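You operate a simulated robot arm through the tools that you are given. There is no shell and no other tool. Be economical: measure what you need, move in short steps, check, and stop when the job is done.

The job below is to be done with a simulated robot arm. You get a single attempt, and the scene is never put back.

TASK
File the brown onion in the yellow cup and the red potato in the purple cup.
Fine: cups of the sample wheel; take both from the table; turn the wheel back to its blank field; the rest ends as it began.
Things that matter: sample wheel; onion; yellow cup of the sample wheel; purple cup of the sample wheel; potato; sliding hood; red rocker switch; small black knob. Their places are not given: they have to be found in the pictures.

The check looks at the end state, three seconds after you hand in, the way a careful person would. Anything else that was tipped, shoved, dropped, spilled or broken makes it a failure.

THE ROBOT
A 7-joint arm with a two-finger parallel gripper, fixed in place. Base frame: the origin is at the foot of the arm, x ahead of it, y to its left, z up; the work surface is at about z = 900. Readings come in mm, degrees, newtons and seconds.
With the tool pointing down near the work surface it reaches from about 300 to 680 mm from the base axis. Its first joint turns from -66.0 to 66.0 degrees. Payload 1.57 kg.
The tool frame sits at the grasp point between the pads (the TCP): z along the fingers, y along the line on which they close. The tips reach 30 mm beyond it. The gripper opens to 110 mm. The fingers are 24 mm wide and 12 mm thick; the gripper's body (48 by 112 mm) begins 78 mm behind the TCP.
Orientation is that of the tool frame in the base frame, as [roll, pitch, yaw] about the fixed x, y, z axes, in that order (R = Rz(yaw) Ry(pitch) Rx(roll)). With the fingers straight down and closing along the base's y, the tool's x points along the base's -x, its y along +y and its z along -z.

THE INTERFACE
- The arm moves only by the tool drive_tool. Its argument "motion" is a list that holds one entry, the list of rows, each a list of 7 numbers: the shift along the tool's x, y, z in cm, then the turn, a rotation vector about the tool's x, y, z in rad, then the finger opening in cm, from 0 to 11. In form: [[[x, y, z, rx, ry, rz, fingers], ...]]. A call has 1 to 10 rows; each row shifts and turns the commanded pose from where the row before left it, along the tool's axes as they then stand. Each row takes 0.2 s and may step no farther than 50 mm and 8.6 degrees from the row before; otherwise, or with a gripper value out of range, the whole call is refused. A pose out of reach is approached as far as the arm can. The call stops where the force on the tool passes 40 N (or 10 N more than at its start, if that is more) or the arm is blocked; 0.2 s more then pass. Each finger travels about 108 mm/s and halts on what it meets, pressing with about 42 N; the grip force reading is that of the motor and also rises with nothing between the fingers. The clock runs only during rows and for 0.2 s after the last one: add rows that do not move to give the fingers time. The reply holds the time, the measured pose of the TCP, the force on the tool along the base axes, the opening and the grip force, in the units named above and with some noise, and new pictures: "views" is both (left out), scene, wrist or none.
- Cameras (640 x 400 px; columns grow to the right, rows downward): "scene" is fixed at [176.8, -400.9, 1413.6]; the picture's right is [0.69, -0.72, 0.00], its down [-0.41, -0.39, -0.83] and it looks along [0.60, 0.57, -0.56] (base axes); focal length 264 px, centre (320, 200). "wrist" rides on the gripper at [-36, 0, -80] in the tool frame; the picture's right is [0.00, -1.00, 0.00], its down [0.97, 0.00, -0.24] and it looks along [0.24, 0.00, 0.97] (tool axes); focal length 218 px, centre (320, 200).
- measure_at(camera, pixels): for up to 12 pixels [column, row] of the newest picture of that camera ("zoom" is the newest enlarged one), the place [x, y, z] in the base frame of the surface seen there, good to about 3 mm, but the place of the scene camera against the robot may be out by one fixed shift of up to 12 mm in any direction. The clock stands still meanwhile.
- inspect(camera, box): a new picture of the part [left, top, right, bottom] of that camera's present view, enlarged. The clock stands still meanwhile.
- hand_in(): hands the job in; it is judged then, once.

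Work in short steps. Measure before you move; look again where a grasp or a placing could have gone wrong, and mend it. You have 80 turns and 120 pictures in all, those below and enlarged ones among them. Open the gripper and draw the arm clear of the work before you hand the job in, unless the task says otherwise; then end with one line.

The tools are called after "Emit:" as a command line: name --argument value ..., lists and objects as JSON in quotes. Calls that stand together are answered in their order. drive_tool: Moves the arm, as the interface text tells. Its arguments: {"type":"object","properties":{"motion":{"type":"array","items":{"type":"array","items":{"type":"array","items":{"type":"number"}}}},"views":{"type":"string","enum":["both","scene","wrist","none"]}},"required":["motion"]} The other tools are called the same way: measure_at (camera, pixels) gives the place of the surface under pixels of a picture; inspect (camera, box) takes an enlarged picture of a part of a camera's view; hand_in () hands the job in.

At the start:

```text
time: 0.0
eef_pos: [346.6, -15.2, 1220.8]
orientation: [180.0, 0.0, -179.9]
ft_force: [0.9, -0.3, -0.4]
gripper_width: 109.9
gripper_force: 0.0
```

scene: 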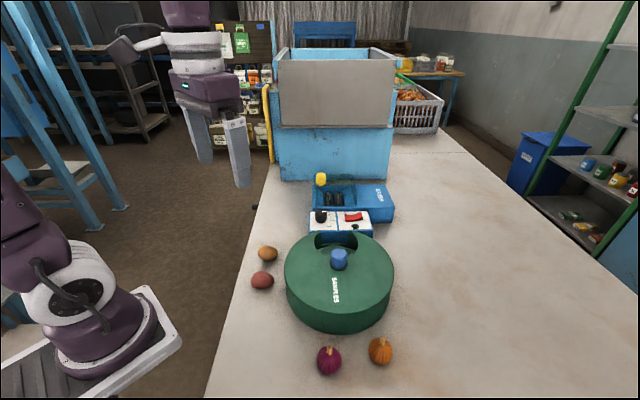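
wrist: 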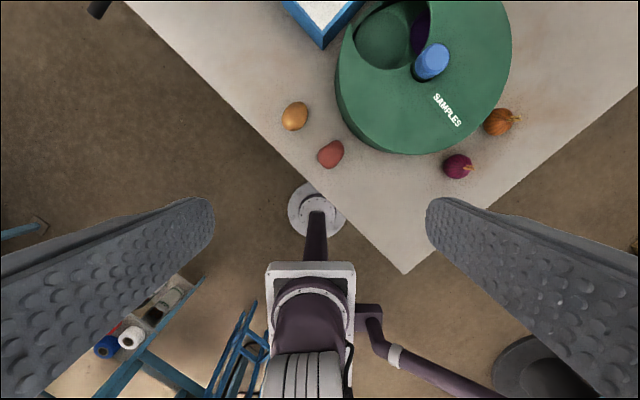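

I start with enlarged looks at the wheel and the control box in both pictures.

Emit:
inspect --camera "scene" --box '[230, 160, 430, 390]'

Emit:
inspect --camera "wrist" --box '[260, 0, 560, 190]'

Emit:
measure_at --camera "scene" --pixels '[[267, 253], [262, 280], [329, 360], [380, 350], [340, 250], [340, 262], [320, 216], [353, 216], [320, 179], [336, 197], [375, 200], [330, 239]]'

Emit:
measure_at --camera "wrist" --pixels '[[294, 116], [331, 153], [457, 166], [498, 122], [434, 54], [390, 35], [420, 35], [345, 60], [511, 45], [420, 152], [327, 25]]'

```text
1.74 times, centred on (330, 275) of scene
```

zoom: 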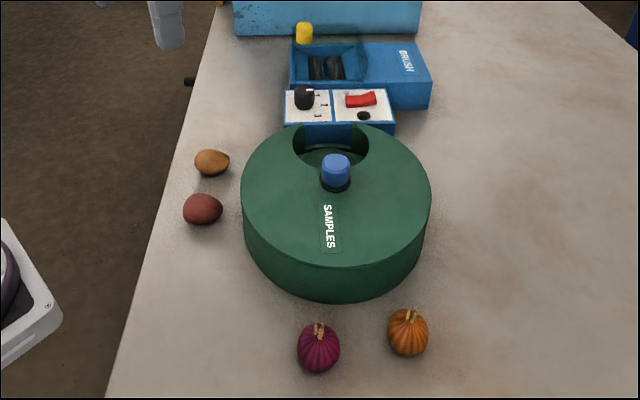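

```text
2.11 times, centred on (410, 95) of wrist
```

zoom: 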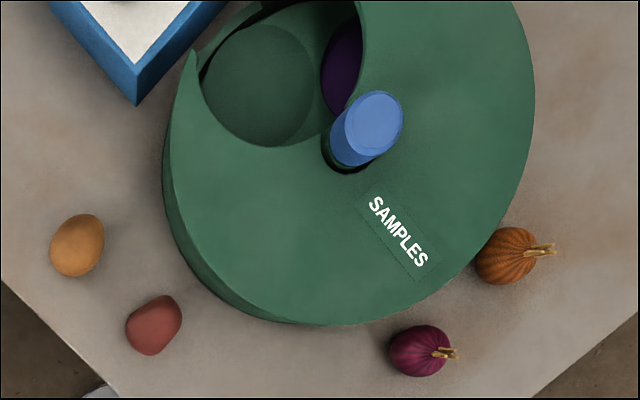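

```text
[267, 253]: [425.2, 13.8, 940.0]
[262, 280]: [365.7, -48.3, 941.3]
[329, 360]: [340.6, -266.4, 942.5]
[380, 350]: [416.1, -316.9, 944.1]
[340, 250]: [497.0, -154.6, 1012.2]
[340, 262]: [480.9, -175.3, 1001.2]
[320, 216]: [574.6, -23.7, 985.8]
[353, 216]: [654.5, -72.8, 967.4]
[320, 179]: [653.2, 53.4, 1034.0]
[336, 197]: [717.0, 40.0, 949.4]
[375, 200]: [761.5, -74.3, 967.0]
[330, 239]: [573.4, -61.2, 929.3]
```

```text
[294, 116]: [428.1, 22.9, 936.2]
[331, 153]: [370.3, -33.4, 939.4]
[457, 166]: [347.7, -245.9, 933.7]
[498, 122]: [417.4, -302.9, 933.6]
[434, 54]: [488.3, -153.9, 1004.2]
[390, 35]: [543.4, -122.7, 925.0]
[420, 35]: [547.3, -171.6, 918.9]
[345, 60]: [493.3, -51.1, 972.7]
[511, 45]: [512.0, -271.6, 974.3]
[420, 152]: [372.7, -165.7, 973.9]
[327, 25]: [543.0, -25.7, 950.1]
```

I look closer at the control box and the machine behind it.

Emit:
inspect --camera "scene" --box '[290, 160, 410, 240]'

Emit:
inspect --camera "scene" --box '[275, 225, 405, 335]'

Emit:
inspect --camera "scene" --box '[240, 10, 460, 200]'

```text
5.00 times, centred on (350, 200) of scene
```

zoom: 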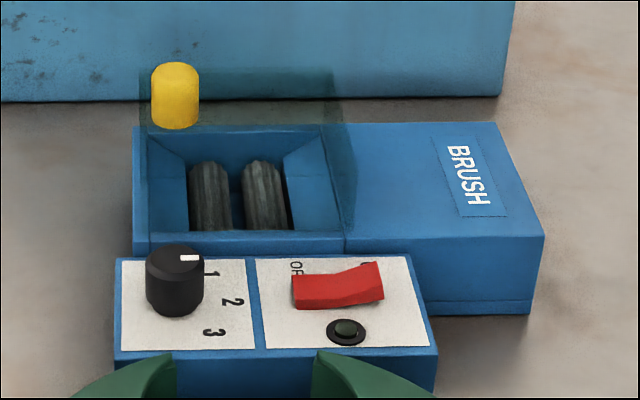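

```text
3.64 times, centred on (340, 280) of scene
```

zoom: 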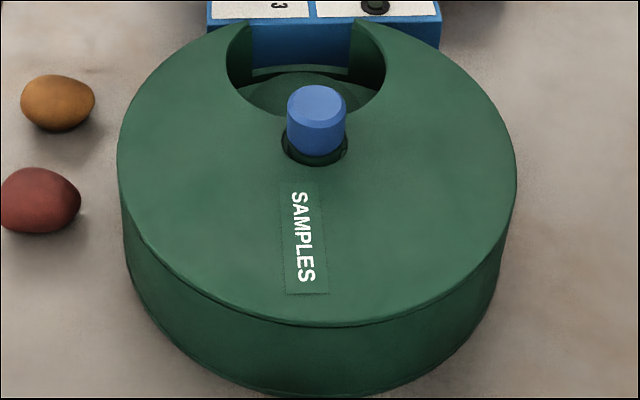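

```text
2.11 times, centred on (350, 105) of scene
```

zoom: 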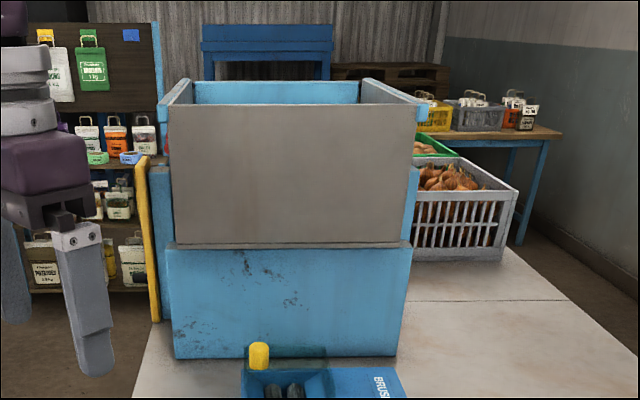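

The wheel cover has one notch toward the brush box, with a blue hub knob in the middle. The hood, rocker and black knob belong to the brush and stay alone. I move over the notch to look in.

Emit:
drive_tool --motion '[[[-3.6, -2, 0, 0, 0, 0, 11], [-3.6, -2, 0, 0, 0, 0, 11], [-3.6, -2, 0, 0, 0, 0, 11], [-3.6, -2, 0, 0, 0, 0, 11], [-3.6, -2, 0, 0, 0, 0, 11], [0, 0, 0, 0, 0, 0, 11]]]'

```text
time: 1.4
eef_pos: [525.3, -114.6, 1221.1]
orientation: [-180.0, -0.1, 180.0]
ft_force: [-0.7, 0.4, -0.8]
gripper_width: 109.9
gripper_force: 0.0
```

scene: 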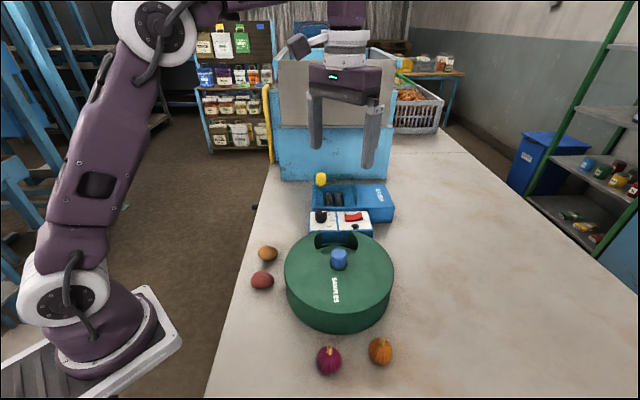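
wrist: 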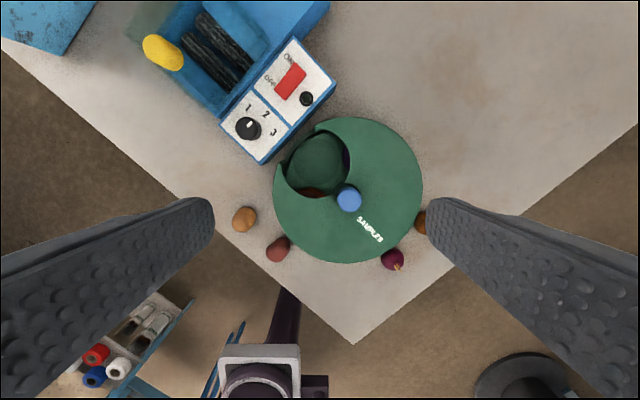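

Emit:
inspect --camera "wrist" --box '[260, 100, 430, 270]'

Emit:
measure_at --camera "wrist" --pixels '[[349, 199], [318, 162], [304, 191], [342, 150], [288, 162], [332, 118], [422, 190], [345, 263], [275, 190], [360, 116], [300, 205], [330, 260]]'

```text
2.35 times, centred on (345, 185) of wrist
```

zoom: 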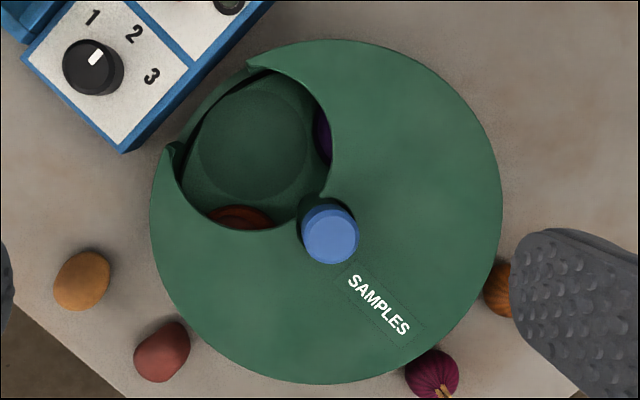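

```text
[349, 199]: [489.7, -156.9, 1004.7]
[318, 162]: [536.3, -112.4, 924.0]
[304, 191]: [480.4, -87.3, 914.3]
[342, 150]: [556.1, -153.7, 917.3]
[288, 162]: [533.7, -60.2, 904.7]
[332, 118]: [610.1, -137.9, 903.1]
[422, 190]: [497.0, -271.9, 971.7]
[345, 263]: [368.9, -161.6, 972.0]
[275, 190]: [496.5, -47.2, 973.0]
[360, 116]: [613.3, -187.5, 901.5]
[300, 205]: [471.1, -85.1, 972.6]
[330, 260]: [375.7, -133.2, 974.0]
```

Knob top is at (490,-157,1004), cover top at 973; purple cup is visible on the lower-azimuth side of the notch, a reddish/brown one on the other. I descend above the knob.

Emit:
drive_tool --motion '[[[1.78, -2.1, 1, 0, 0, 0, 11], [1.78, -2.1, 2, 0, 0, 0, 9], [0, 0, 4.5, 0, 0, 0, 7], [0, 0, 4.5, 0, 0, 0, 7], [0, 0, 4.0, 0, 0, 0, 7], [0, 0, 0, 0, 0, 0, 7]]]' --views "wrist"

```text
time: 2.8
eef_pos: [492.0, -158.0, 1061.9]
orientation: [179.9, 0.0, -179.9]
ft_force: [-0.2, 0.0, -0.2]
gripper_width: 69.8
gripper_force: 0.0
```

wrist: 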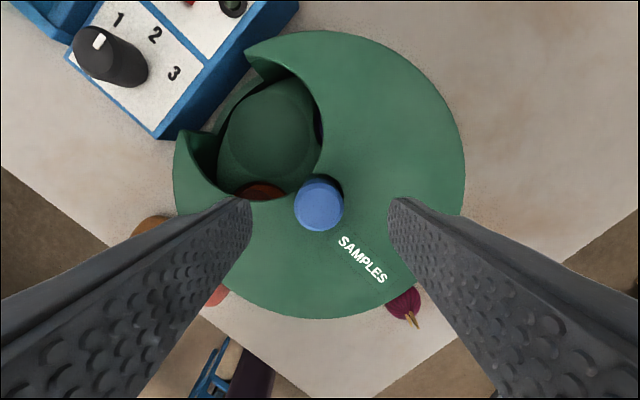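

The knob is centred between the fingers at (319,205); I check its x precisely before lowering.

Emit:
measure_at --camera "wrist" --pixels '[[319, 183], [319, 205], [319, 226], [297, 205], [342, 205]]'

```text
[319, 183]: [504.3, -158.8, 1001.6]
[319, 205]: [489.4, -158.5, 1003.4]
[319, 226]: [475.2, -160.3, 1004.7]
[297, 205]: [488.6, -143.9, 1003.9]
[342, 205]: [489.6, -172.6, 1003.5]
```

Knob centre is (489.5,-158.5), diameter about 30. I lower to z 1009 and close.

Emit:
drive_tool --motion '[[[0.25, -0.05, 2.5, 0, 0, 0, 7], [0, 0, 2.0, 0, 0, 0, 6], [0, 0, 0.8, 0, 0, 0, 5], [0, 0, 0, 0, 0, 0, 3], [0, 0, 0, 0, 0, 0, 2.6], [0, 0, 0, 0, 0, 0, 2.6]]]' --views "wrist"

```text
time: 4.2
eef_pos: [487.4, -158.5, 1008.9]
orientation: [179.9, 0.0, 180.0]
ft_force: [-1.9, 7.6, 2.2]
gripper_width: 33.7
gripper_force: 41.1
```

wrist: 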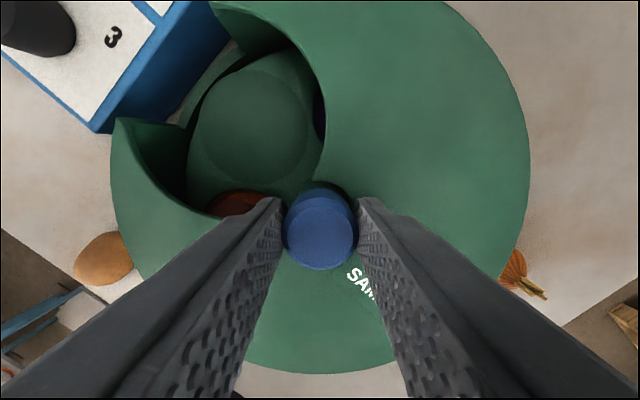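

The knob is held (33.7 mm). I turn it about 34° counter-clockwise (seen from above) to bring purple toward the notch.

Emit:
drive_tool --motion '[[[-0.1, 0, 0, 0, 0, 0, 2.6], [0, 0, 0, 0, 0, -0.14, 2.6], [0, 0, 0, 0, 0, -0.14, 2.6], [0, 0, 0, 0, 0, -0.14, 2.6], [0, 0, 0, 0, 0, -0.14, 2.6], [0, 0, 0, 0, 0, 0, 2.6]]]'

```text
time: 5.5
eef_pos: [488.2, -157.0, 1009.3]
orientation: [179.8, 0.0, -147.9]
ft_force: [-8.3, 5.5, 9.6]
gripper_width: 33.6
gripper_force: 41.6
stopped in row 6: the force on the tool passed its limit (the readings are from after the stop); the commanded pose is now the measured one
```

scene: 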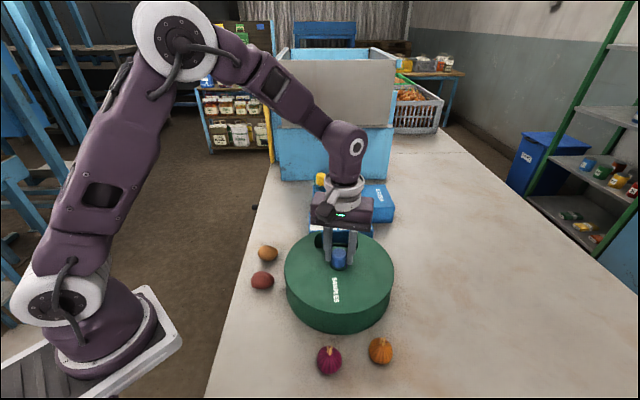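
wrist: 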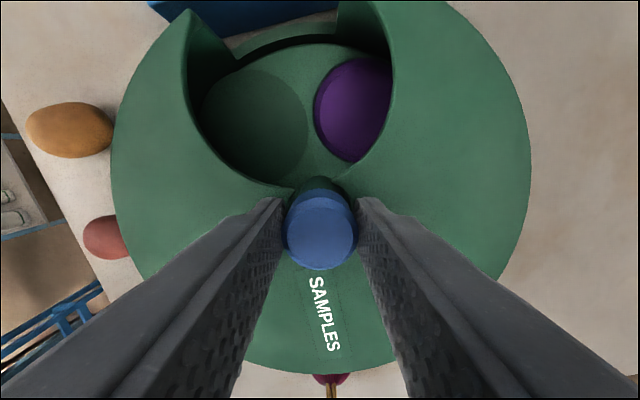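

Wheel follows. Purple is at (357,110), about 37° short of the notch axis; I continue turning.

Emit:
drive_tool --motion '[[[0, 0, 0, 0, 0, -0.12, 2.6], [0, 0, 0, 0, 0, -0.12, 2.6], [0, 0, 0, 0, 0, -0.12, 2.6], [0, 0, 0, 0, 0, -0.12, 2.6], [0, 0, 0, 0, 0, -0.12, 2.6], [0, 0, 0, 0, 0, 0, 2.6]]]' --views "wrist"

```text
time: 6.9
eef_pos: [486.6, -156.6, 1008.0]
orientation: [179.7, -0.1, -113.5]
ft_force: [-23.4, 16.1, 26.5]
gripper_width: 33.8
gripper_force: 41.2
```

wrist: 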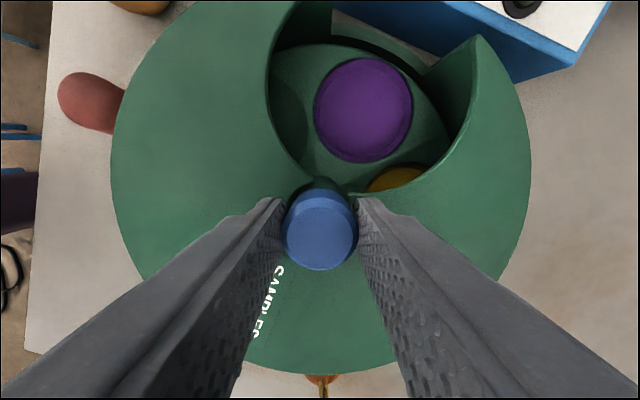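

Purple sits centred in the notch at (363,110), and yellow (395,178) comes next the same way. I release and rise to look.

Emit:
drive_tool --motion '[[[0, 0, 0, 0, 0, 0, 5], [0, 0, 0, 0, 0, 0, 6], [0, 0, -3, 0, 0, 0, 6], [0, 0, -4, 0, 0, 0, 6], [0, 0, -4, 0, 0, 0, 6], [0, 0, 0, 0, 0, 0, 6]]]'

Emit:
measure_at --camera "wrist" --pixels '[[320, 200]]'

```text
time: 8.3
eef_pos: [487.9, -157.7, 1119.0]
orientation: [179.9, -0.1, -113.5]
ft_force: [-0.5, 1.3, 0.1]
gripper_width: 60.0
gripper_force: 0.1
```

scene: 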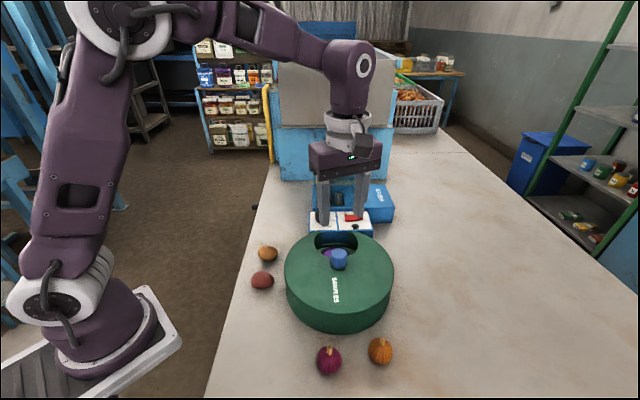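
wrist: 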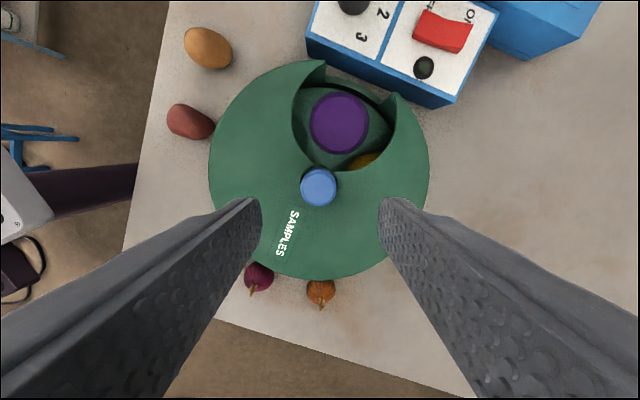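

```text
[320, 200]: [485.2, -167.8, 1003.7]
```

I measure the purple cup, the notch walls, the potato and the brown onion from here.

Emit:
measure_at --camera "wrist" --pixels '[[339, 123], [312, 123], [366, 123], [339, 95], [339, 151], [190, 121], [168, 113], [213, 128], [320, 292], [308, 62], [388, 100], [345, 78]]'

Emit:
inspect --camera "wrist" --box '[150, 50, 430, 225]'

```text
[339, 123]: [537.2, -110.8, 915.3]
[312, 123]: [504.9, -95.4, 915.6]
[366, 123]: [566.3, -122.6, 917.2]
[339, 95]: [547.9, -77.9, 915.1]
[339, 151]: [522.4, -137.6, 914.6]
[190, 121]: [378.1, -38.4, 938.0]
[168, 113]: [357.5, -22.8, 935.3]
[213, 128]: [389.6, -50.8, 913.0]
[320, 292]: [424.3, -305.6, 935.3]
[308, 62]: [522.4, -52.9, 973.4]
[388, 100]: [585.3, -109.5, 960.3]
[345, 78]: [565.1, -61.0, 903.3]
```

```text
2.29 times, centred on (290, 138) of wrist
```

zoom: 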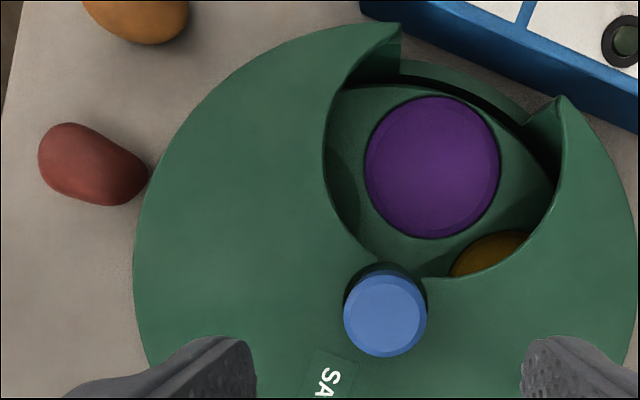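

Purple cup centre is about (536,-110), floor 915. The red potato is centred near (373,-37), long axis at azimuth about -41°. I move above it while rotating the gripper to close across its width.

Emit:
drive_tool --motion '[[[-1.6, 3.83, 0, 0, 0, 0, 6], [-1.6, 3.83, 0, 0, 0, 0, 6], [-1.6, 3.83, 0, 0, 0, 0, 6], [-1.6, 3.83, 0, 0, 0, 0, 6], [0, 0, 0, 0, 0, 0.145, 6], [0, 0, 0, 0, 0, 0.145, 6], [0, 0, 0, 0, 0, 0.145, 6], [0, 0, 0, 0, 0, 0.145, 6], [0, 0, 0, 0, 0, 0.145, 6], [0, 0, 0, 0, 0, 0.145, 6]]]' --views "none"

Emit:
drive_tool --motion '[[[0, 0, 0, 0, 0, 0.145, 6], [0, 0, 0, 0, 0, 0.145, 6], [0, 0, 0, 0, 0, 0.145, 6], [0, 0, 0, 0, 0, 0.145, 6], [0, 0, 0, 0, 0, 0.145, 6], [0, 0, 0, 0, 0, 0.145, 6], [0, 0, 1, 0, 0, 0.145, 6], [0, 0, 2, 0, 0, 0, 6], [0, 0, 0, 0, 0, 0, 6]]]' --views "wrist"

```text
time: 10.5
eef_pos: [373.7, -36.8, 1118.8]
orientation: [179.9, -0.1, -163.6]
ft_force: [-0.6, 1.1, -0.3]
gripper_width: 60.0
gripper_force: 0.1
```

```text
time: 12.5
eef_pos: [374.0, -37.2, 1087.8]
orientation: [-180.0, -0.1, 138.4]
ft_force: [1.0, -0.4, -0.4]
gripper_width: 60.1
gripper_force: 0.1
```

wrist: 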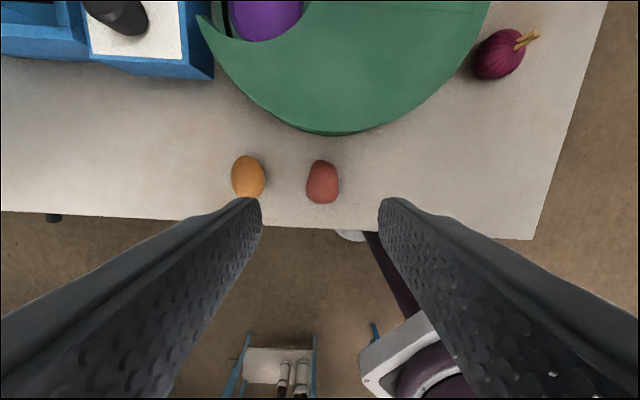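

The potato is at (322,181), spanning 306–339 by 160–203, well aligned. I measure it and the neighbour.

Emit:
measure_at --camera "wrist" --pixels '[[322, 181], [310, 181], [335, 181], [322, 164], [322, 199], [262, 178], [248, 178], [350, 181]]'

```text
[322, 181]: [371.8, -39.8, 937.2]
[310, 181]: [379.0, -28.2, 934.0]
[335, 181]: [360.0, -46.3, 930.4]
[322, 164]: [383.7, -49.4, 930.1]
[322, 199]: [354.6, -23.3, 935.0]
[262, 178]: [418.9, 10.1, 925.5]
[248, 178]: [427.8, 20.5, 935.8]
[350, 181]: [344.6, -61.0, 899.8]
```

Potato centre is about (370.5,-37), top 938. I descend to TCP z 935 (tips 905) with 60 mm opening, which clears the yellow potato.

Emit:
drive_tool --motion '[[[0.3, -0.25, 4, 0, 0, 0, 6], [0, 0, 4, 0, 0, 0, 6], [0, 0, 4, 0, 0, 0, 6], [0, 0, 2.5, 0, 0, 0, 6], [0, 0, 0.78, 0, 0, 0, 6], [0, 0, 0, 0, 0, 0, 6]]]' --views "wrist"

```text
time: 13.9
eef_pos: [367.7, -37.5, 938.1]
orientation: [180.0, -0.2, 138.5]
ft_force: [0.4, -0.7, -0.4]
gripper_width: 59.9
gripper_force: 0.0
```

wrist: 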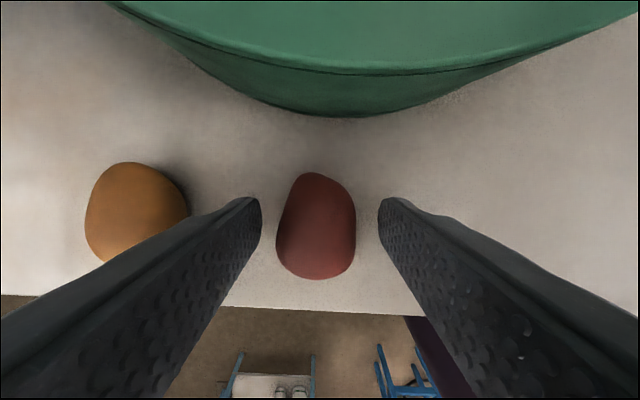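

The potato sits centred between the fingers. I lower 3 mm and close.

Emit:
drive_tool --motion '[[[0, 0, 0.3, 0, 0, 0, 6], [0, 0, 0, 0, 0, 0, 4.4], [0, 0, 0, 0, 0, 0, 3.6], [0, 0, 0, 0, 0, 0, 3.0], [0, 0, 0, 0, 0, 0, 3.0], [0, 0, 0, 0, 0, 0, 3.0]]]' --views "wrist"

```text
time: 15.3
eef_pos: [368.8, -37.1, 934.3]
orientation: [180.0, 0.0, 138.4]
ft_force: [-0.6, 0.3, 0.1]
gripper_width: 35.6
gripper_force: 41.8
```

wrist: 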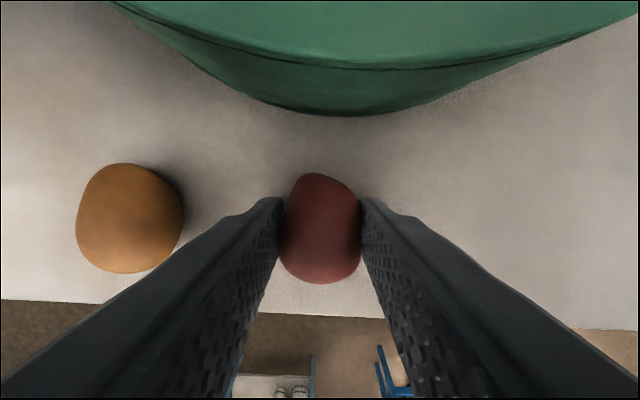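

Potato held (35.6 mm). I lift it and carry it over the purple cup.

Emit:
drive_tool --motion '[[[0, 0, -4, 0, 0, 0, 3], [0, 0, -4.5, 0, 0, 0, 3], [0, 0, -4.5, 0, 0, 0, 3], [0, 0, -2, 0, 0, 0, 3], [-4.3, 1.4, 0, 0, 0, 0, 3], [-4.3, 1.4, 0, 0, 0, 0, 3], [-4.3, 1.4, 0, 0, 0, 0, 3], [-4.4, 1.44, 0, 0, 0, 0, 3], [0, 0, 0, 0, 0, 0, 3]]]'

```text
time: 17.3
eef_pos: [537.0, -108.4, 1084.9]
orientation: [180.0, -0.2, 138.4]
ft_force: [0.4, 0.8, -0.3]
gripper_width: 35.9
gripper_force: 41.6
```

scene: 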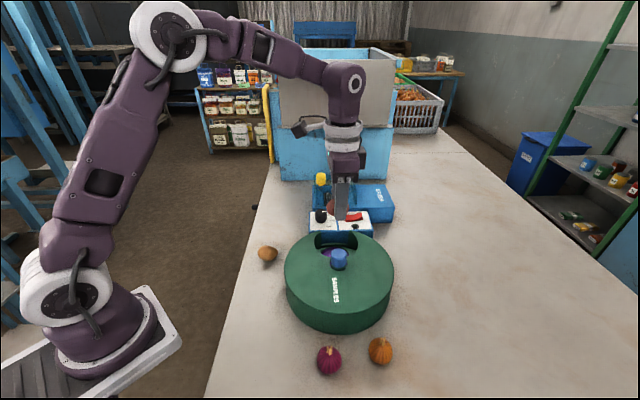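
wrist: 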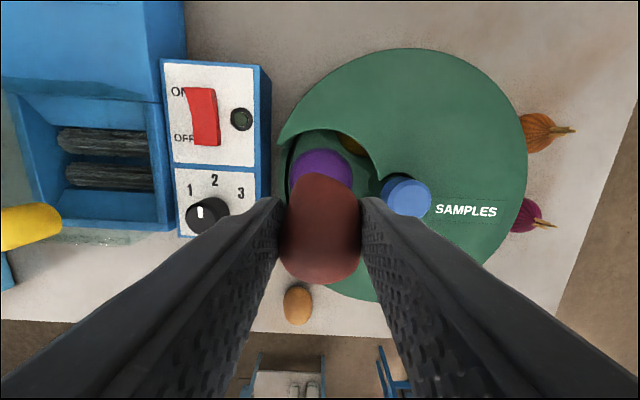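

Aligned with the cup and all clear of the control box (body stays above z 1028). I lower to TCP z about 952.

Emit:
drive_tool --motion '[[[0, 0, 4.5, 0, 0, 0, 3], [0, 0, 4, 0, 0, 0, 3], [0, 0, 3, 0, 0, 0, 3], [0, 0, 1.3, 0, 0, 0, 3], [0, 0, 0.3, 0, 0, 0, 3], [0, 0, 0, 0, 0, 0, 3]]]'

```text
time: 18.7
eef_pos: [536.5, -109.7, 952.2]
orientation: [-180.0, -0.2, 138.4]
ft_force: [0.0, 0.6, -0.2]
gripper_width: 36.0
gripper_force: 41.5
```

scene: 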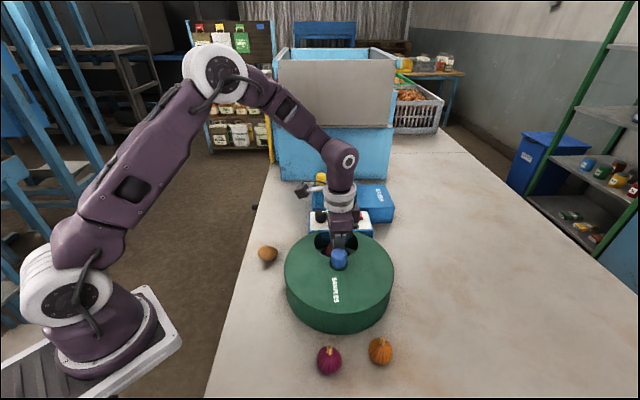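
wrist: 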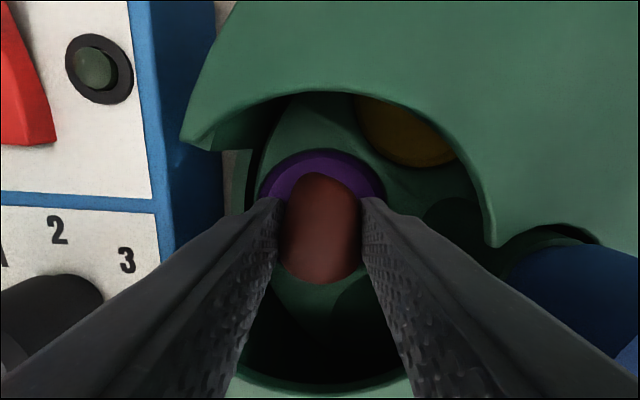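

Cup is centred beneath the potato. I lower slightly until touch and open to 5 cm.

Emit:
drive_tool --motion '[[[0, 0, 0.15, 0, 0, 0, 3], [0, 0, 0, 0, 0, 0, 3.7], [0, 0, 0, 0, 0, 0, 4.2], [0, 0, 0, 0, 0, 0, 5.0], [0, 0, 0, 0, 0, 0, 5.0], [0, 0, -3, 0, 0, 0, 5.0], [0, 0, -4, 0, 0, 0, 5.0], [0, 0, -4, 0, 0, 0, 5.0], [0, 0, -4, 0, 0, 0, 5.0], [0, 0, 0, 0, 0, 0, 6]]]'

```text
time: 20.9
eef_pos: [536.3, -109.7, 1102.2]
orientation: [179.9, -0.1, 138.4]
ft_force: [0.3, 0.6, 0.0]
gripper_width: 60.1
gripper_force: 0.0
```

scene: 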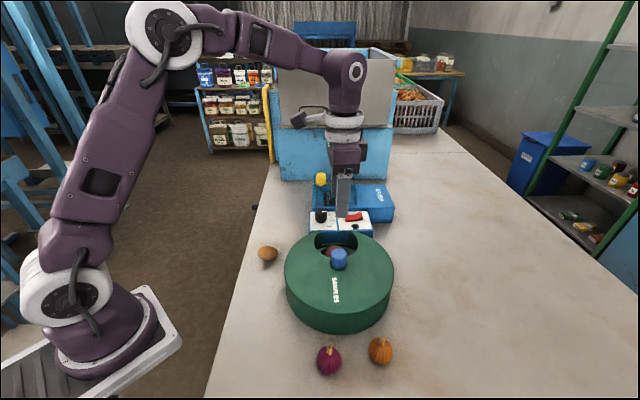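
wrist: 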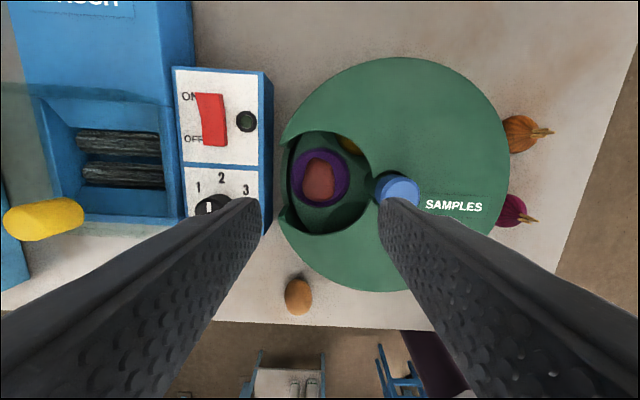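

Potato lies in the purple cup at (320,182). Now I go back to the knob to turn the wheel to yellow.

Emit:
drive_tool --motion '[[[0.13, -3.38, 0, 0, 0, 0, 6], [0.13, -3.38, 0, 0, 0, 0, 6], [0, 0, 3, 0, 0, 0, 6], [0, 0, 2, 0, 0, 0, 6], [0, 0, 0, 0, 0, 0, 6]]]' --views "wrist"

Emit:
measure_at --camera "wrist" --pixels '[[320, 210], [305, 210], [335, 210]]'

```text
time: 22.1
eef_pos: [489.9, -159.4, 1048.9]
orientation: [180.0, -0.1, 138.5]
ft_force: [-0.4, 0.2, -0.1]
gripper_width: 60.2
gripper_force: 0.0
```

wrist: 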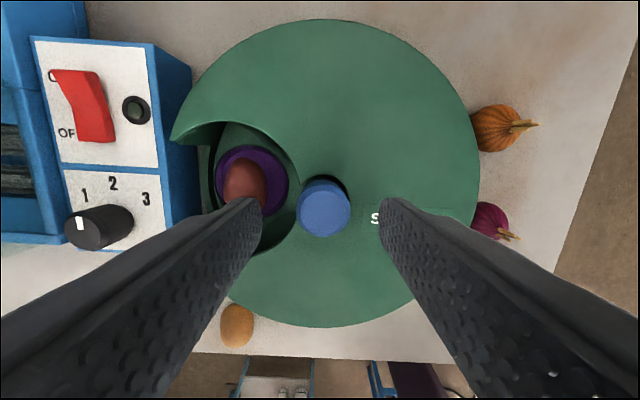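

```text
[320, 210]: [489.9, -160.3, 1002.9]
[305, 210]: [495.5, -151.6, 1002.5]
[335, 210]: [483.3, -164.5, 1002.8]
```

Knob at (324,208) is nearly centred (2 mm off). I lower, close on it.

Emit:
drive_tool --motion '[[[0, -0.2, 2, 0, 0, 0, 6], [0, 0, 2, 0, 0, 0, 5], [0, 0, 0, 0, 0, 0, 4], [0, 0, 0, 0, 0, 0, 3], [0, 0, 0, 0, 0, 0, 2.6], [0, 0, 0, 0, 0, 0, 2.6]]]' --views "none"

Emit:
drive_tool --motion '[[[0, 0, 0, 0, 0, -0.126, 2.6], [0, 0, 0, 0, 0, -0.126, 2.6], [0, 0, 0, 0, 0, -0.126, 2.6], [0, 0, 0, 0, 0, -0.126, 2.6], [0, 0, 0, 0, 0, -0.126, 2.6], [0, 0, 0, 0, 0, 0, 2.6]]]' --views "wrist"

```text
time: 23.5
eef_pos: [489.3, -159.6, 1009.7]
orientation: [180.0, -0.2, 138.4]
ft_force: [0.7, -1.0, -7.4]
gripper_width: 33.4
gripper_force: 41.5
```

```text
time: 24.9
eef_pos: [489.7, -157.4, 1010.4]
orientation: [179.8, 0.0, 174.7]
ft_force: [12.4, 27.4, 8.8]
gripper_width: 33.9
gripper_force: 41.5
```

wrist: 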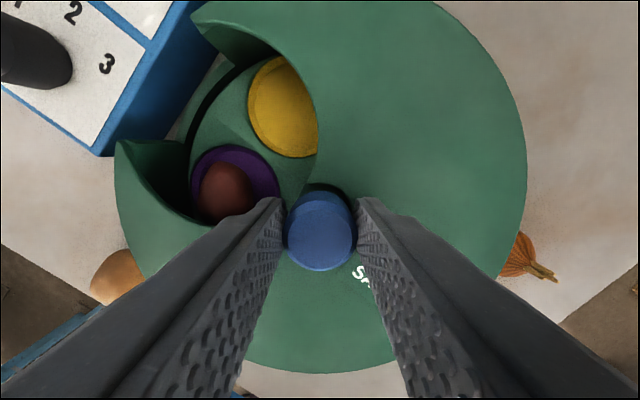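

Yellow is at (285,110), about 36° short. I ease 1.5 mm in +y to relieve the side force and turn on.

Emit:
drive_tool --motion '[[[0, 0.15, 0, 0, 0, -0.126, 2.6], [0, 0, 0, 0, 0, -0.126, 2.6], [0, 0, 0, 0, 0, -0.126, 2.6], [0, 0, 0, 0, 0, -0.126, 2.6], [0, 0, 0, 0, 0, -0.126, 2.6], [0, 0, 0, 0, 0, 0, 2.6]]]' --views "wrist"

```text
time: 26.3
eef_pos: [486.4, -158.9, 1010.2]
orientation: [179.7, -0.5, -149.5]
ft_force: [-9.5, 10.6, -3.0]
gripper_width: 37.6
gripper_force: 6.7
```

wrist: 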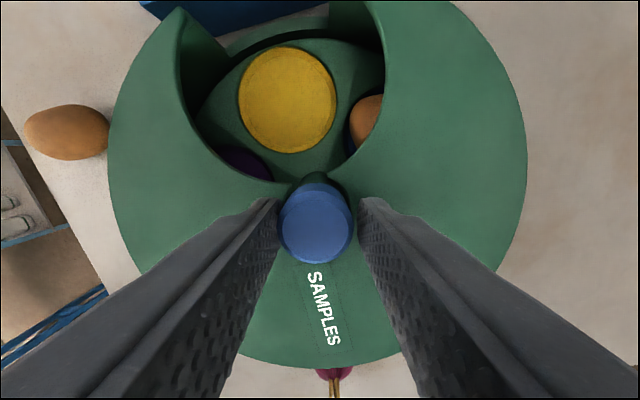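

Yellow is centred in the notch at (288,98). I release and rise to look.

Emit:
drive_tool --motion '[[[0, 0, 0, 0, 0, 0, 5], [0, 0, 0, 0, 0, 0, 6], [0, 0, -3, 0, 0, 0, 6], [0, 0, -4, 0, 0, 0, 6], [0, 0, -4, 0, 0, 0, 6], [0, 0, 0, 0, 0, 0, 6]]]' --views "wrist"

```text
time: 27.7
eef_pos: [489.0, -158.1, 1120.8]
orientation: [179.9, 0.0, -149.4]
ft_force: [0.6, -0.7, -0.2]
gripper_width: 60.1
gripper_force: 0.0
```

wrist: 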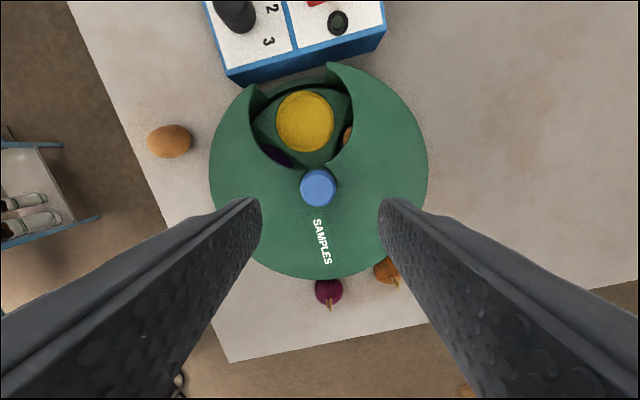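

I measure the yellow cup, then move over the brown onion and rotate toward a tangential grip.

Emit:
measure_at --camera "wrist" --pixels '[[304, 121], [278, 121], [331, 121], [304, 93], [304, 149]]'

Emit:
drive_tool --motion '[[[3.33, -2.3, 0, 0, 0, 0, 7.5], [3.33, -2.3, 0, 0, 0, 0, 7.5], [3.33, -2.3, 0, 0, 0, 0, 7.5], [3.33, -2.3, 0, 0, 0, 0, 7.5], [0, 0, 0, 0, 0, -0.121, 7.5], [0, 0, 0, 0, 0, -0.121, 7.5], [0, 0, 0, 0, 0, -0.121, 7.5], [0, 0, 1, 0, 0, -0.121, 7.5], [0, 0, 3, 0, 0, -0.121, 7.5], [0, 0, 0, 0, 0, 0, 7.5]]]' --views "wrist"

```text
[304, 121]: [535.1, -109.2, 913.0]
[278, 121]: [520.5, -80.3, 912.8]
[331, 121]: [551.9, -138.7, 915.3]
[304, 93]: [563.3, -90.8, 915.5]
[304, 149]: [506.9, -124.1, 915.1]
```

```text
time: 29.9
eef_pos: [421.4, -306.6, 1078.5]
orientation: [179.9, -0.1, -114.6]
ft_force: [-0.3, 0.6, -0.2]
gripper_width: 75.0
gripper_force: 0.0
```

wrist: 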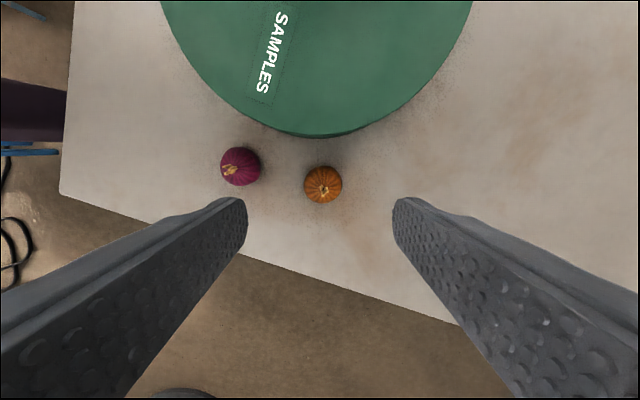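

The onion at (323,185) stands stem up, about 40 mm across. I measure.

Emit:
measure_at --camera "wrist" --pixels '[[323, 189], [307, 185], [340, 185], [323, 168], [323, 202], [240, 166], [258, 170], [330, 178]]'

Emit:
inspect --camera "wrist" --box '[210, 120, 370, 220]'

```text
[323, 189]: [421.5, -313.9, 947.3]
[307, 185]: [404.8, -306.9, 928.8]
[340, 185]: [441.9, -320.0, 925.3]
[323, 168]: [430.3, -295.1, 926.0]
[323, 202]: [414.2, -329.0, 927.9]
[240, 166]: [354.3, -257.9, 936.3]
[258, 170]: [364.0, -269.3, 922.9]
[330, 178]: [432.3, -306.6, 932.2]
```

```text
4.00 times, centred on (290, 170) of wrist
```

zoom: 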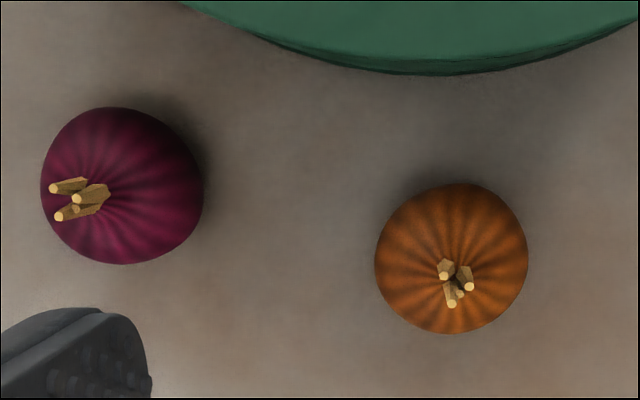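

Onion centre is about (422,-312), so I shift 5 mm along tool x and -3 mm in y and descend to z 936.

Emit:
drive_tool --motion '[[[0.5, -0.32, 4, 0, 0, 0, 7], [0, 0, 4, 0, 0, 0, 6.5], [0, 0, 4, 0, 0, 0, 6.5], [0, 0, 1.5, 0, 0, 0, 6.5], [0, 0, 0.6, 0, 0, 0, 6.5], [0, 0, 0, 0, 0, 0, 6.5]]]' --views "wrist"

```text
time: 31.3
eef_pos: [421.9, -313.2, 938.3]
orientation: [179.9, 0.0, -114.7]
ft_force: [0.2, 0.6, 0.2]
gripper_width: 64.8
gripper_force: 0.0
```

wrist: 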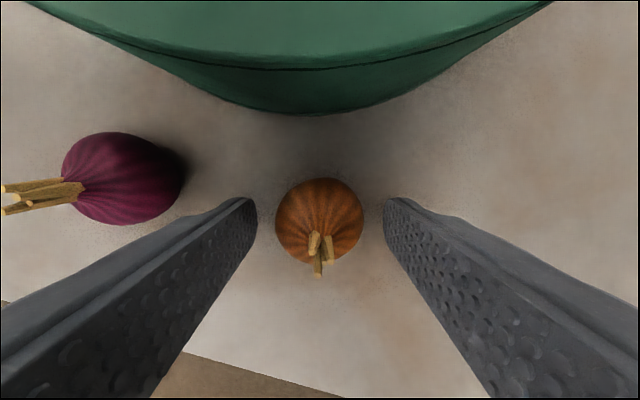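

Onion is centred at (319,220) between the fingers. I lower 2 mm and close gently.

Emit:
drive_tool --motion '[[[0, 0, 0.2, 0, 0, 0, 6], [0, 0, 0, 0, 0, 0, 5], [0, 0, 0, 0, 0, 0, 4.2], [0, 0, 0, 0, 0, 0, 3.5], [0, 0, 0, 0, 0, 0, 3.5], [0, 0, 0, 0, 0, 0, 3.5]]]' --views "wrist"

```text
time: 32.7
eef_pos: [421.9, -312.0, 937.5]
orientation: [179.9, 0.0, -114.7]
ft_force: [0.0, 0.8, -0.3]
gripper_width: 41.9
gripper_force: 42.0
```

wrist: 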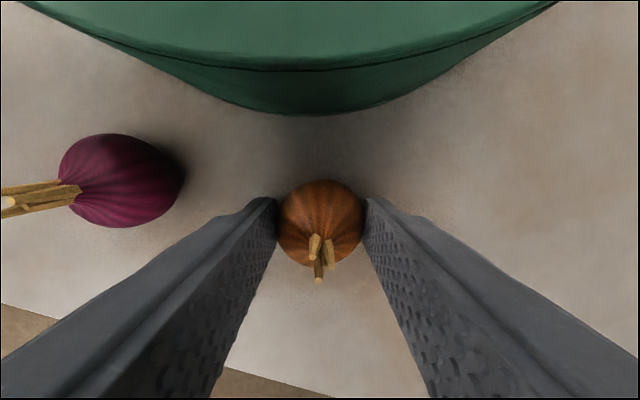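

Onion held (41.9 mm). I lift and carry it over the yellow cup.

Emit:
drive_tool --motion '[[[0, 0, -5, 0, 0, 0, 3.5], [0, 0, -5, 0, 0, 0, 3.5], [0, 0, -5, 0, 0, 0, 3.5], [-3.86, -0.315, 0, 0, 0, 0, 3.5], [-3.86, -0.315, 0, 0, 0, 0, 3.5], [-3.86, -0.315, 0, 0, 0, 0, 3.5], [-3.86, -0.315, 0, 0, 0, 0, 3.5], [-3.86, -0.315, 0, 0, 0, 0, 3.5], [-3.86, -0.315, 0, 0, 0, 0, 3.5], [0, 0, 0, 0, 0, 0, 3.5]]]'

```text
time: 34.9
eef_pos: [533.6, -109.1, 1088.4]
orientation: [179.9, 0.1, -114.7]
ft_force: [0.4, 0.6, -0.4]
gripper_width: 41.6
gripper_force: 42.0
```

scene: 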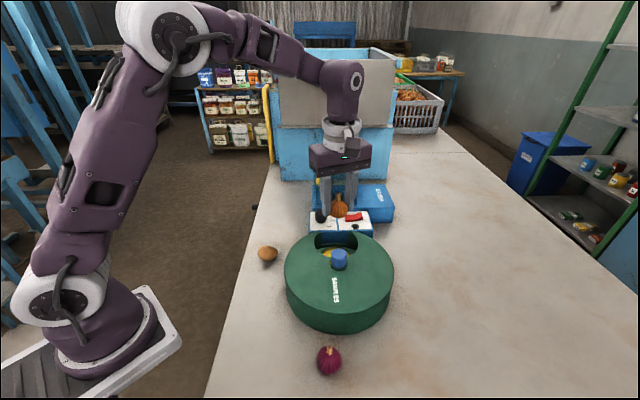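
wrist: 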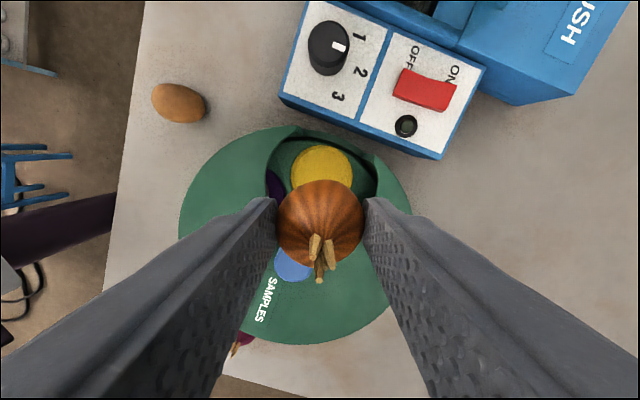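

Over the yellow cup. I lower to about 954.

Emit:
drive_tool --motion '[[[-0.08, -0.1, 4.5, 0, 0, 0, 3.5], [0, 0, 4, 0, 0, 0, 3.5], [0, 0, 3, 0, 0, 0, 3.5], [0, 0, 1.6, 0, 0, 0, 3.5], [0, 0, 0.2, 0, 0, 0, 3.5], [0, 0, 0, 0, 0, 0, 3.5]]]'

```text
time: 36.3
eef_pos: [535.3, -108.8, 955.0]
orientation: [179.9, 0.0, -114.6]
ft_force: [0.8, -0.2, 0.1]
gripper_width: 41.7
gripper_force: 42.2
```

scene: 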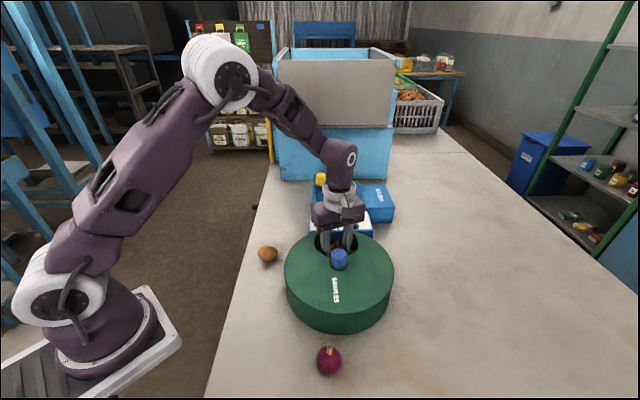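
wrist: 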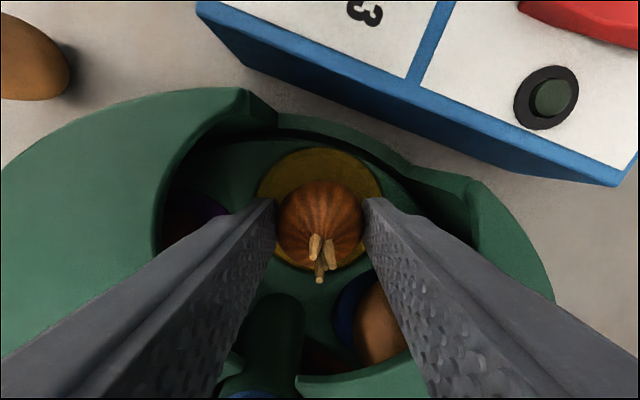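

Onion is centred in the yellow cup. I lower 2 mm, release to 5.2 cm and rise.

Emit:
drive_tool --motion '[[[0, 0, 0.2, 0, 0, 0, 3.5], [0, 0, 0, 0, 0, 0, 4.3], [0, 0, 0, 0, 0, 0, 4.7], [0, 0, 0, 0, 0, 0, 5.2], [0, 0, 0, 0, 0, 0, 5.2], [0, 0, -2, 0, 0, 0, 5.2], [0, 0, -4, 0, 0, 0, 5.2], [0, 0, -4.5, 0, 0, 0, 5.2], [0, 0, -4.5, 0, 0, 0, 5.2], [0, 0, 0, 0, 0, 0, 6]]]'

```text
time: 38.5
eef_pos: [535.5, -109.4, 1102.8]
orientation: [180.0, 0.0, -114.7]
ft_force: [-0.3, -0.3, -0.3]
gripper_width: 60.1
gripper_force: 0.0
```

scene: 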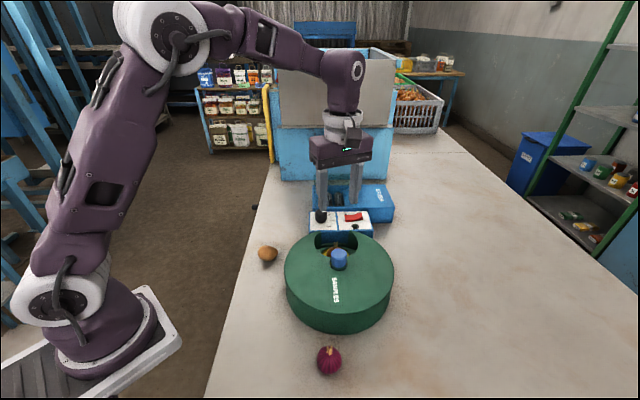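
wrist: 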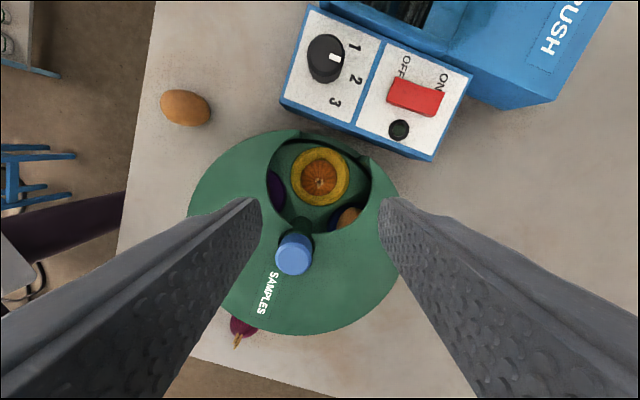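

Onion sits upright in the yellow cup. I check the stem height against the cover and go to the knob for the way back.

Emit:
measure_at --camera "wrist" --pixels '[[318, 181], [320, 172], [270, 160], [371, 190], [230, 170], [294, 254]]'

Emit:
inspect --camera "scene" --box '[300, 220, 380, 270]'

Emit:
drive_tool --motion '[[[3.18, 1.06, 0, 0, 0, 0, 6], [3.18, 1.06, 0, 0, 0, 0, 6], [0, 0, 3, 0, 0, 0, 6], [0, 0, 2, 0, 0, 0, 6], [0, 0, 0, 0, 0, 0, 6]]]' --views "wrist"

```text
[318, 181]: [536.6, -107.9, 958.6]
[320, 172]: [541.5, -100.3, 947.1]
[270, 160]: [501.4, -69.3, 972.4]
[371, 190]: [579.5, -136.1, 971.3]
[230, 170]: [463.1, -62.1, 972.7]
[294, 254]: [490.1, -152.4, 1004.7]
```

```text
8.00 times, centred on (340, 245) of scene
```

zoom: 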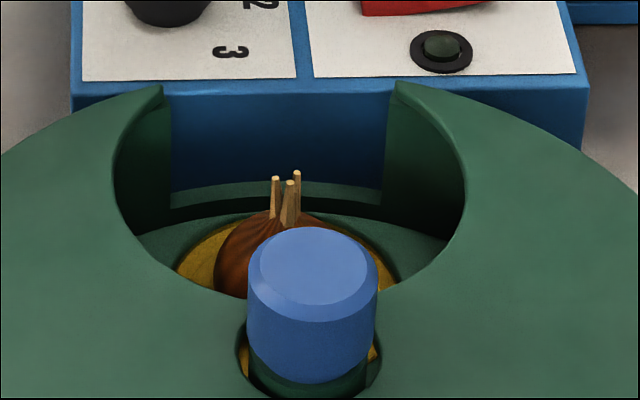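

```text
time: 39.7
eef_pos: [490.8, -156.9, 1051.1]
orientation: [180.0, 0.0, -114.6]
ft_force: [0.0, -0.2, -0.1]
gripper_width: 60.0
gripper_force: 0.1
```

wrist: 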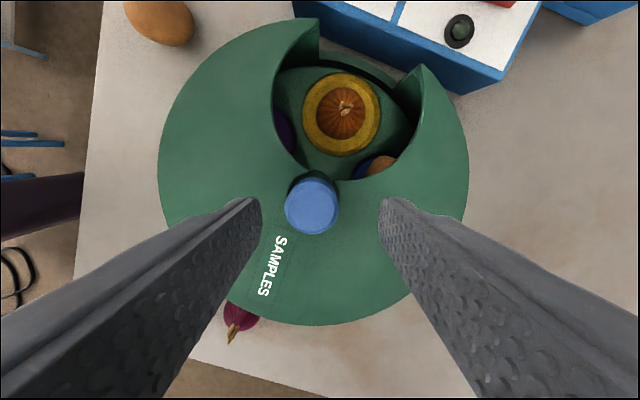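

Stem top reads 959, cover top 973. I check how thick the cover lip is from points on the notch wall in the zoom.

Emit:
measure_at --camera "zoom" --pixels '[[118, 170], [125, 195], [135, 215], [150, 150], [160, 190], [440, 225], [455, 205], [445, 180], [400, 150], [297, 172], [275, 178], [300, 260]]'

Emit:
inspect --camera "wrist" --box '[250, 10, 460, 190]'

```text
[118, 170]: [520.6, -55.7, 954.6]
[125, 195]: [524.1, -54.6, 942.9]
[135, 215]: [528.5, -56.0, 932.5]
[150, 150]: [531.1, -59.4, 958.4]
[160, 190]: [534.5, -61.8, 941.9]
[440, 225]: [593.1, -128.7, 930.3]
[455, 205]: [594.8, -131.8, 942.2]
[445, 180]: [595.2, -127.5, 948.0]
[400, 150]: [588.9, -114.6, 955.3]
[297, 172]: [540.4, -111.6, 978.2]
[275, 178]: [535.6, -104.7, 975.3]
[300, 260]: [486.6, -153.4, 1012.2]
```

```text
2.22 times, centred on (355, 100) of wrist
```

zoom: 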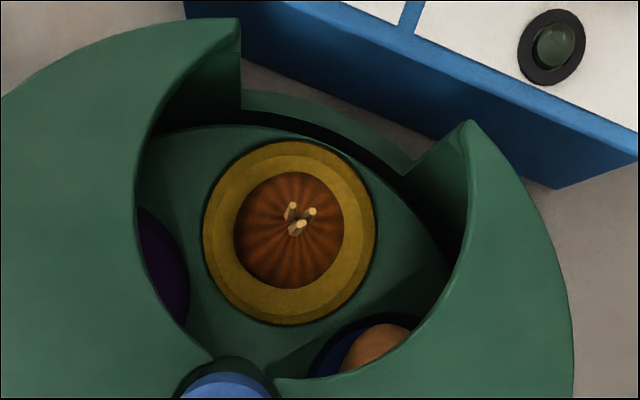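

I measure the stem tips precisely in this zoom, along with cover and floor points.

Emit:
measure_at --camera "zoom" --pixels '[[292, 205], [312, 212], [295, 230], [301, 223], [80, 150], [520, 250], [225, 250], [180, 180], [390, 345], [160, 270]]'

Emit:
measure_at --camera "scene" --pixels '[[318, 245], [357, 244], [340, 300], [337, 242], [334.5, 242.5], [340, 252]]'

```text
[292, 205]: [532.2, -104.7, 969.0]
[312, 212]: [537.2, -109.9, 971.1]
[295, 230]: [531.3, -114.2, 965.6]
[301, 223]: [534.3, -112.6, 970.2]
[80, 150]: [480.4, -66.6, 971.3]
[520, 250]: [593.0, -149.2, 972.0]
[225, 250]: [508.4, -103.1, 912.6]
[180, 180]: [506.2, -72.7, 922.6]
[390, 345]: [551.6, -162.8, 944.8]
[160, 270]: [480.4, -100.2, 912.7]
```

```text
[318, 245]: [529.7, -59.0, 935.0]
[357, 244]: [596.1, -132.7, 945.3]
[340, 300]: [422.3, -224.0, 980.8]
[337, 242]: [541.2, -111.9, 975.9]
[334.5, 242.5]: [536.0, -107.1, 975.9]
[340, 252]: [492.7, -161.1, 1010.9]
```

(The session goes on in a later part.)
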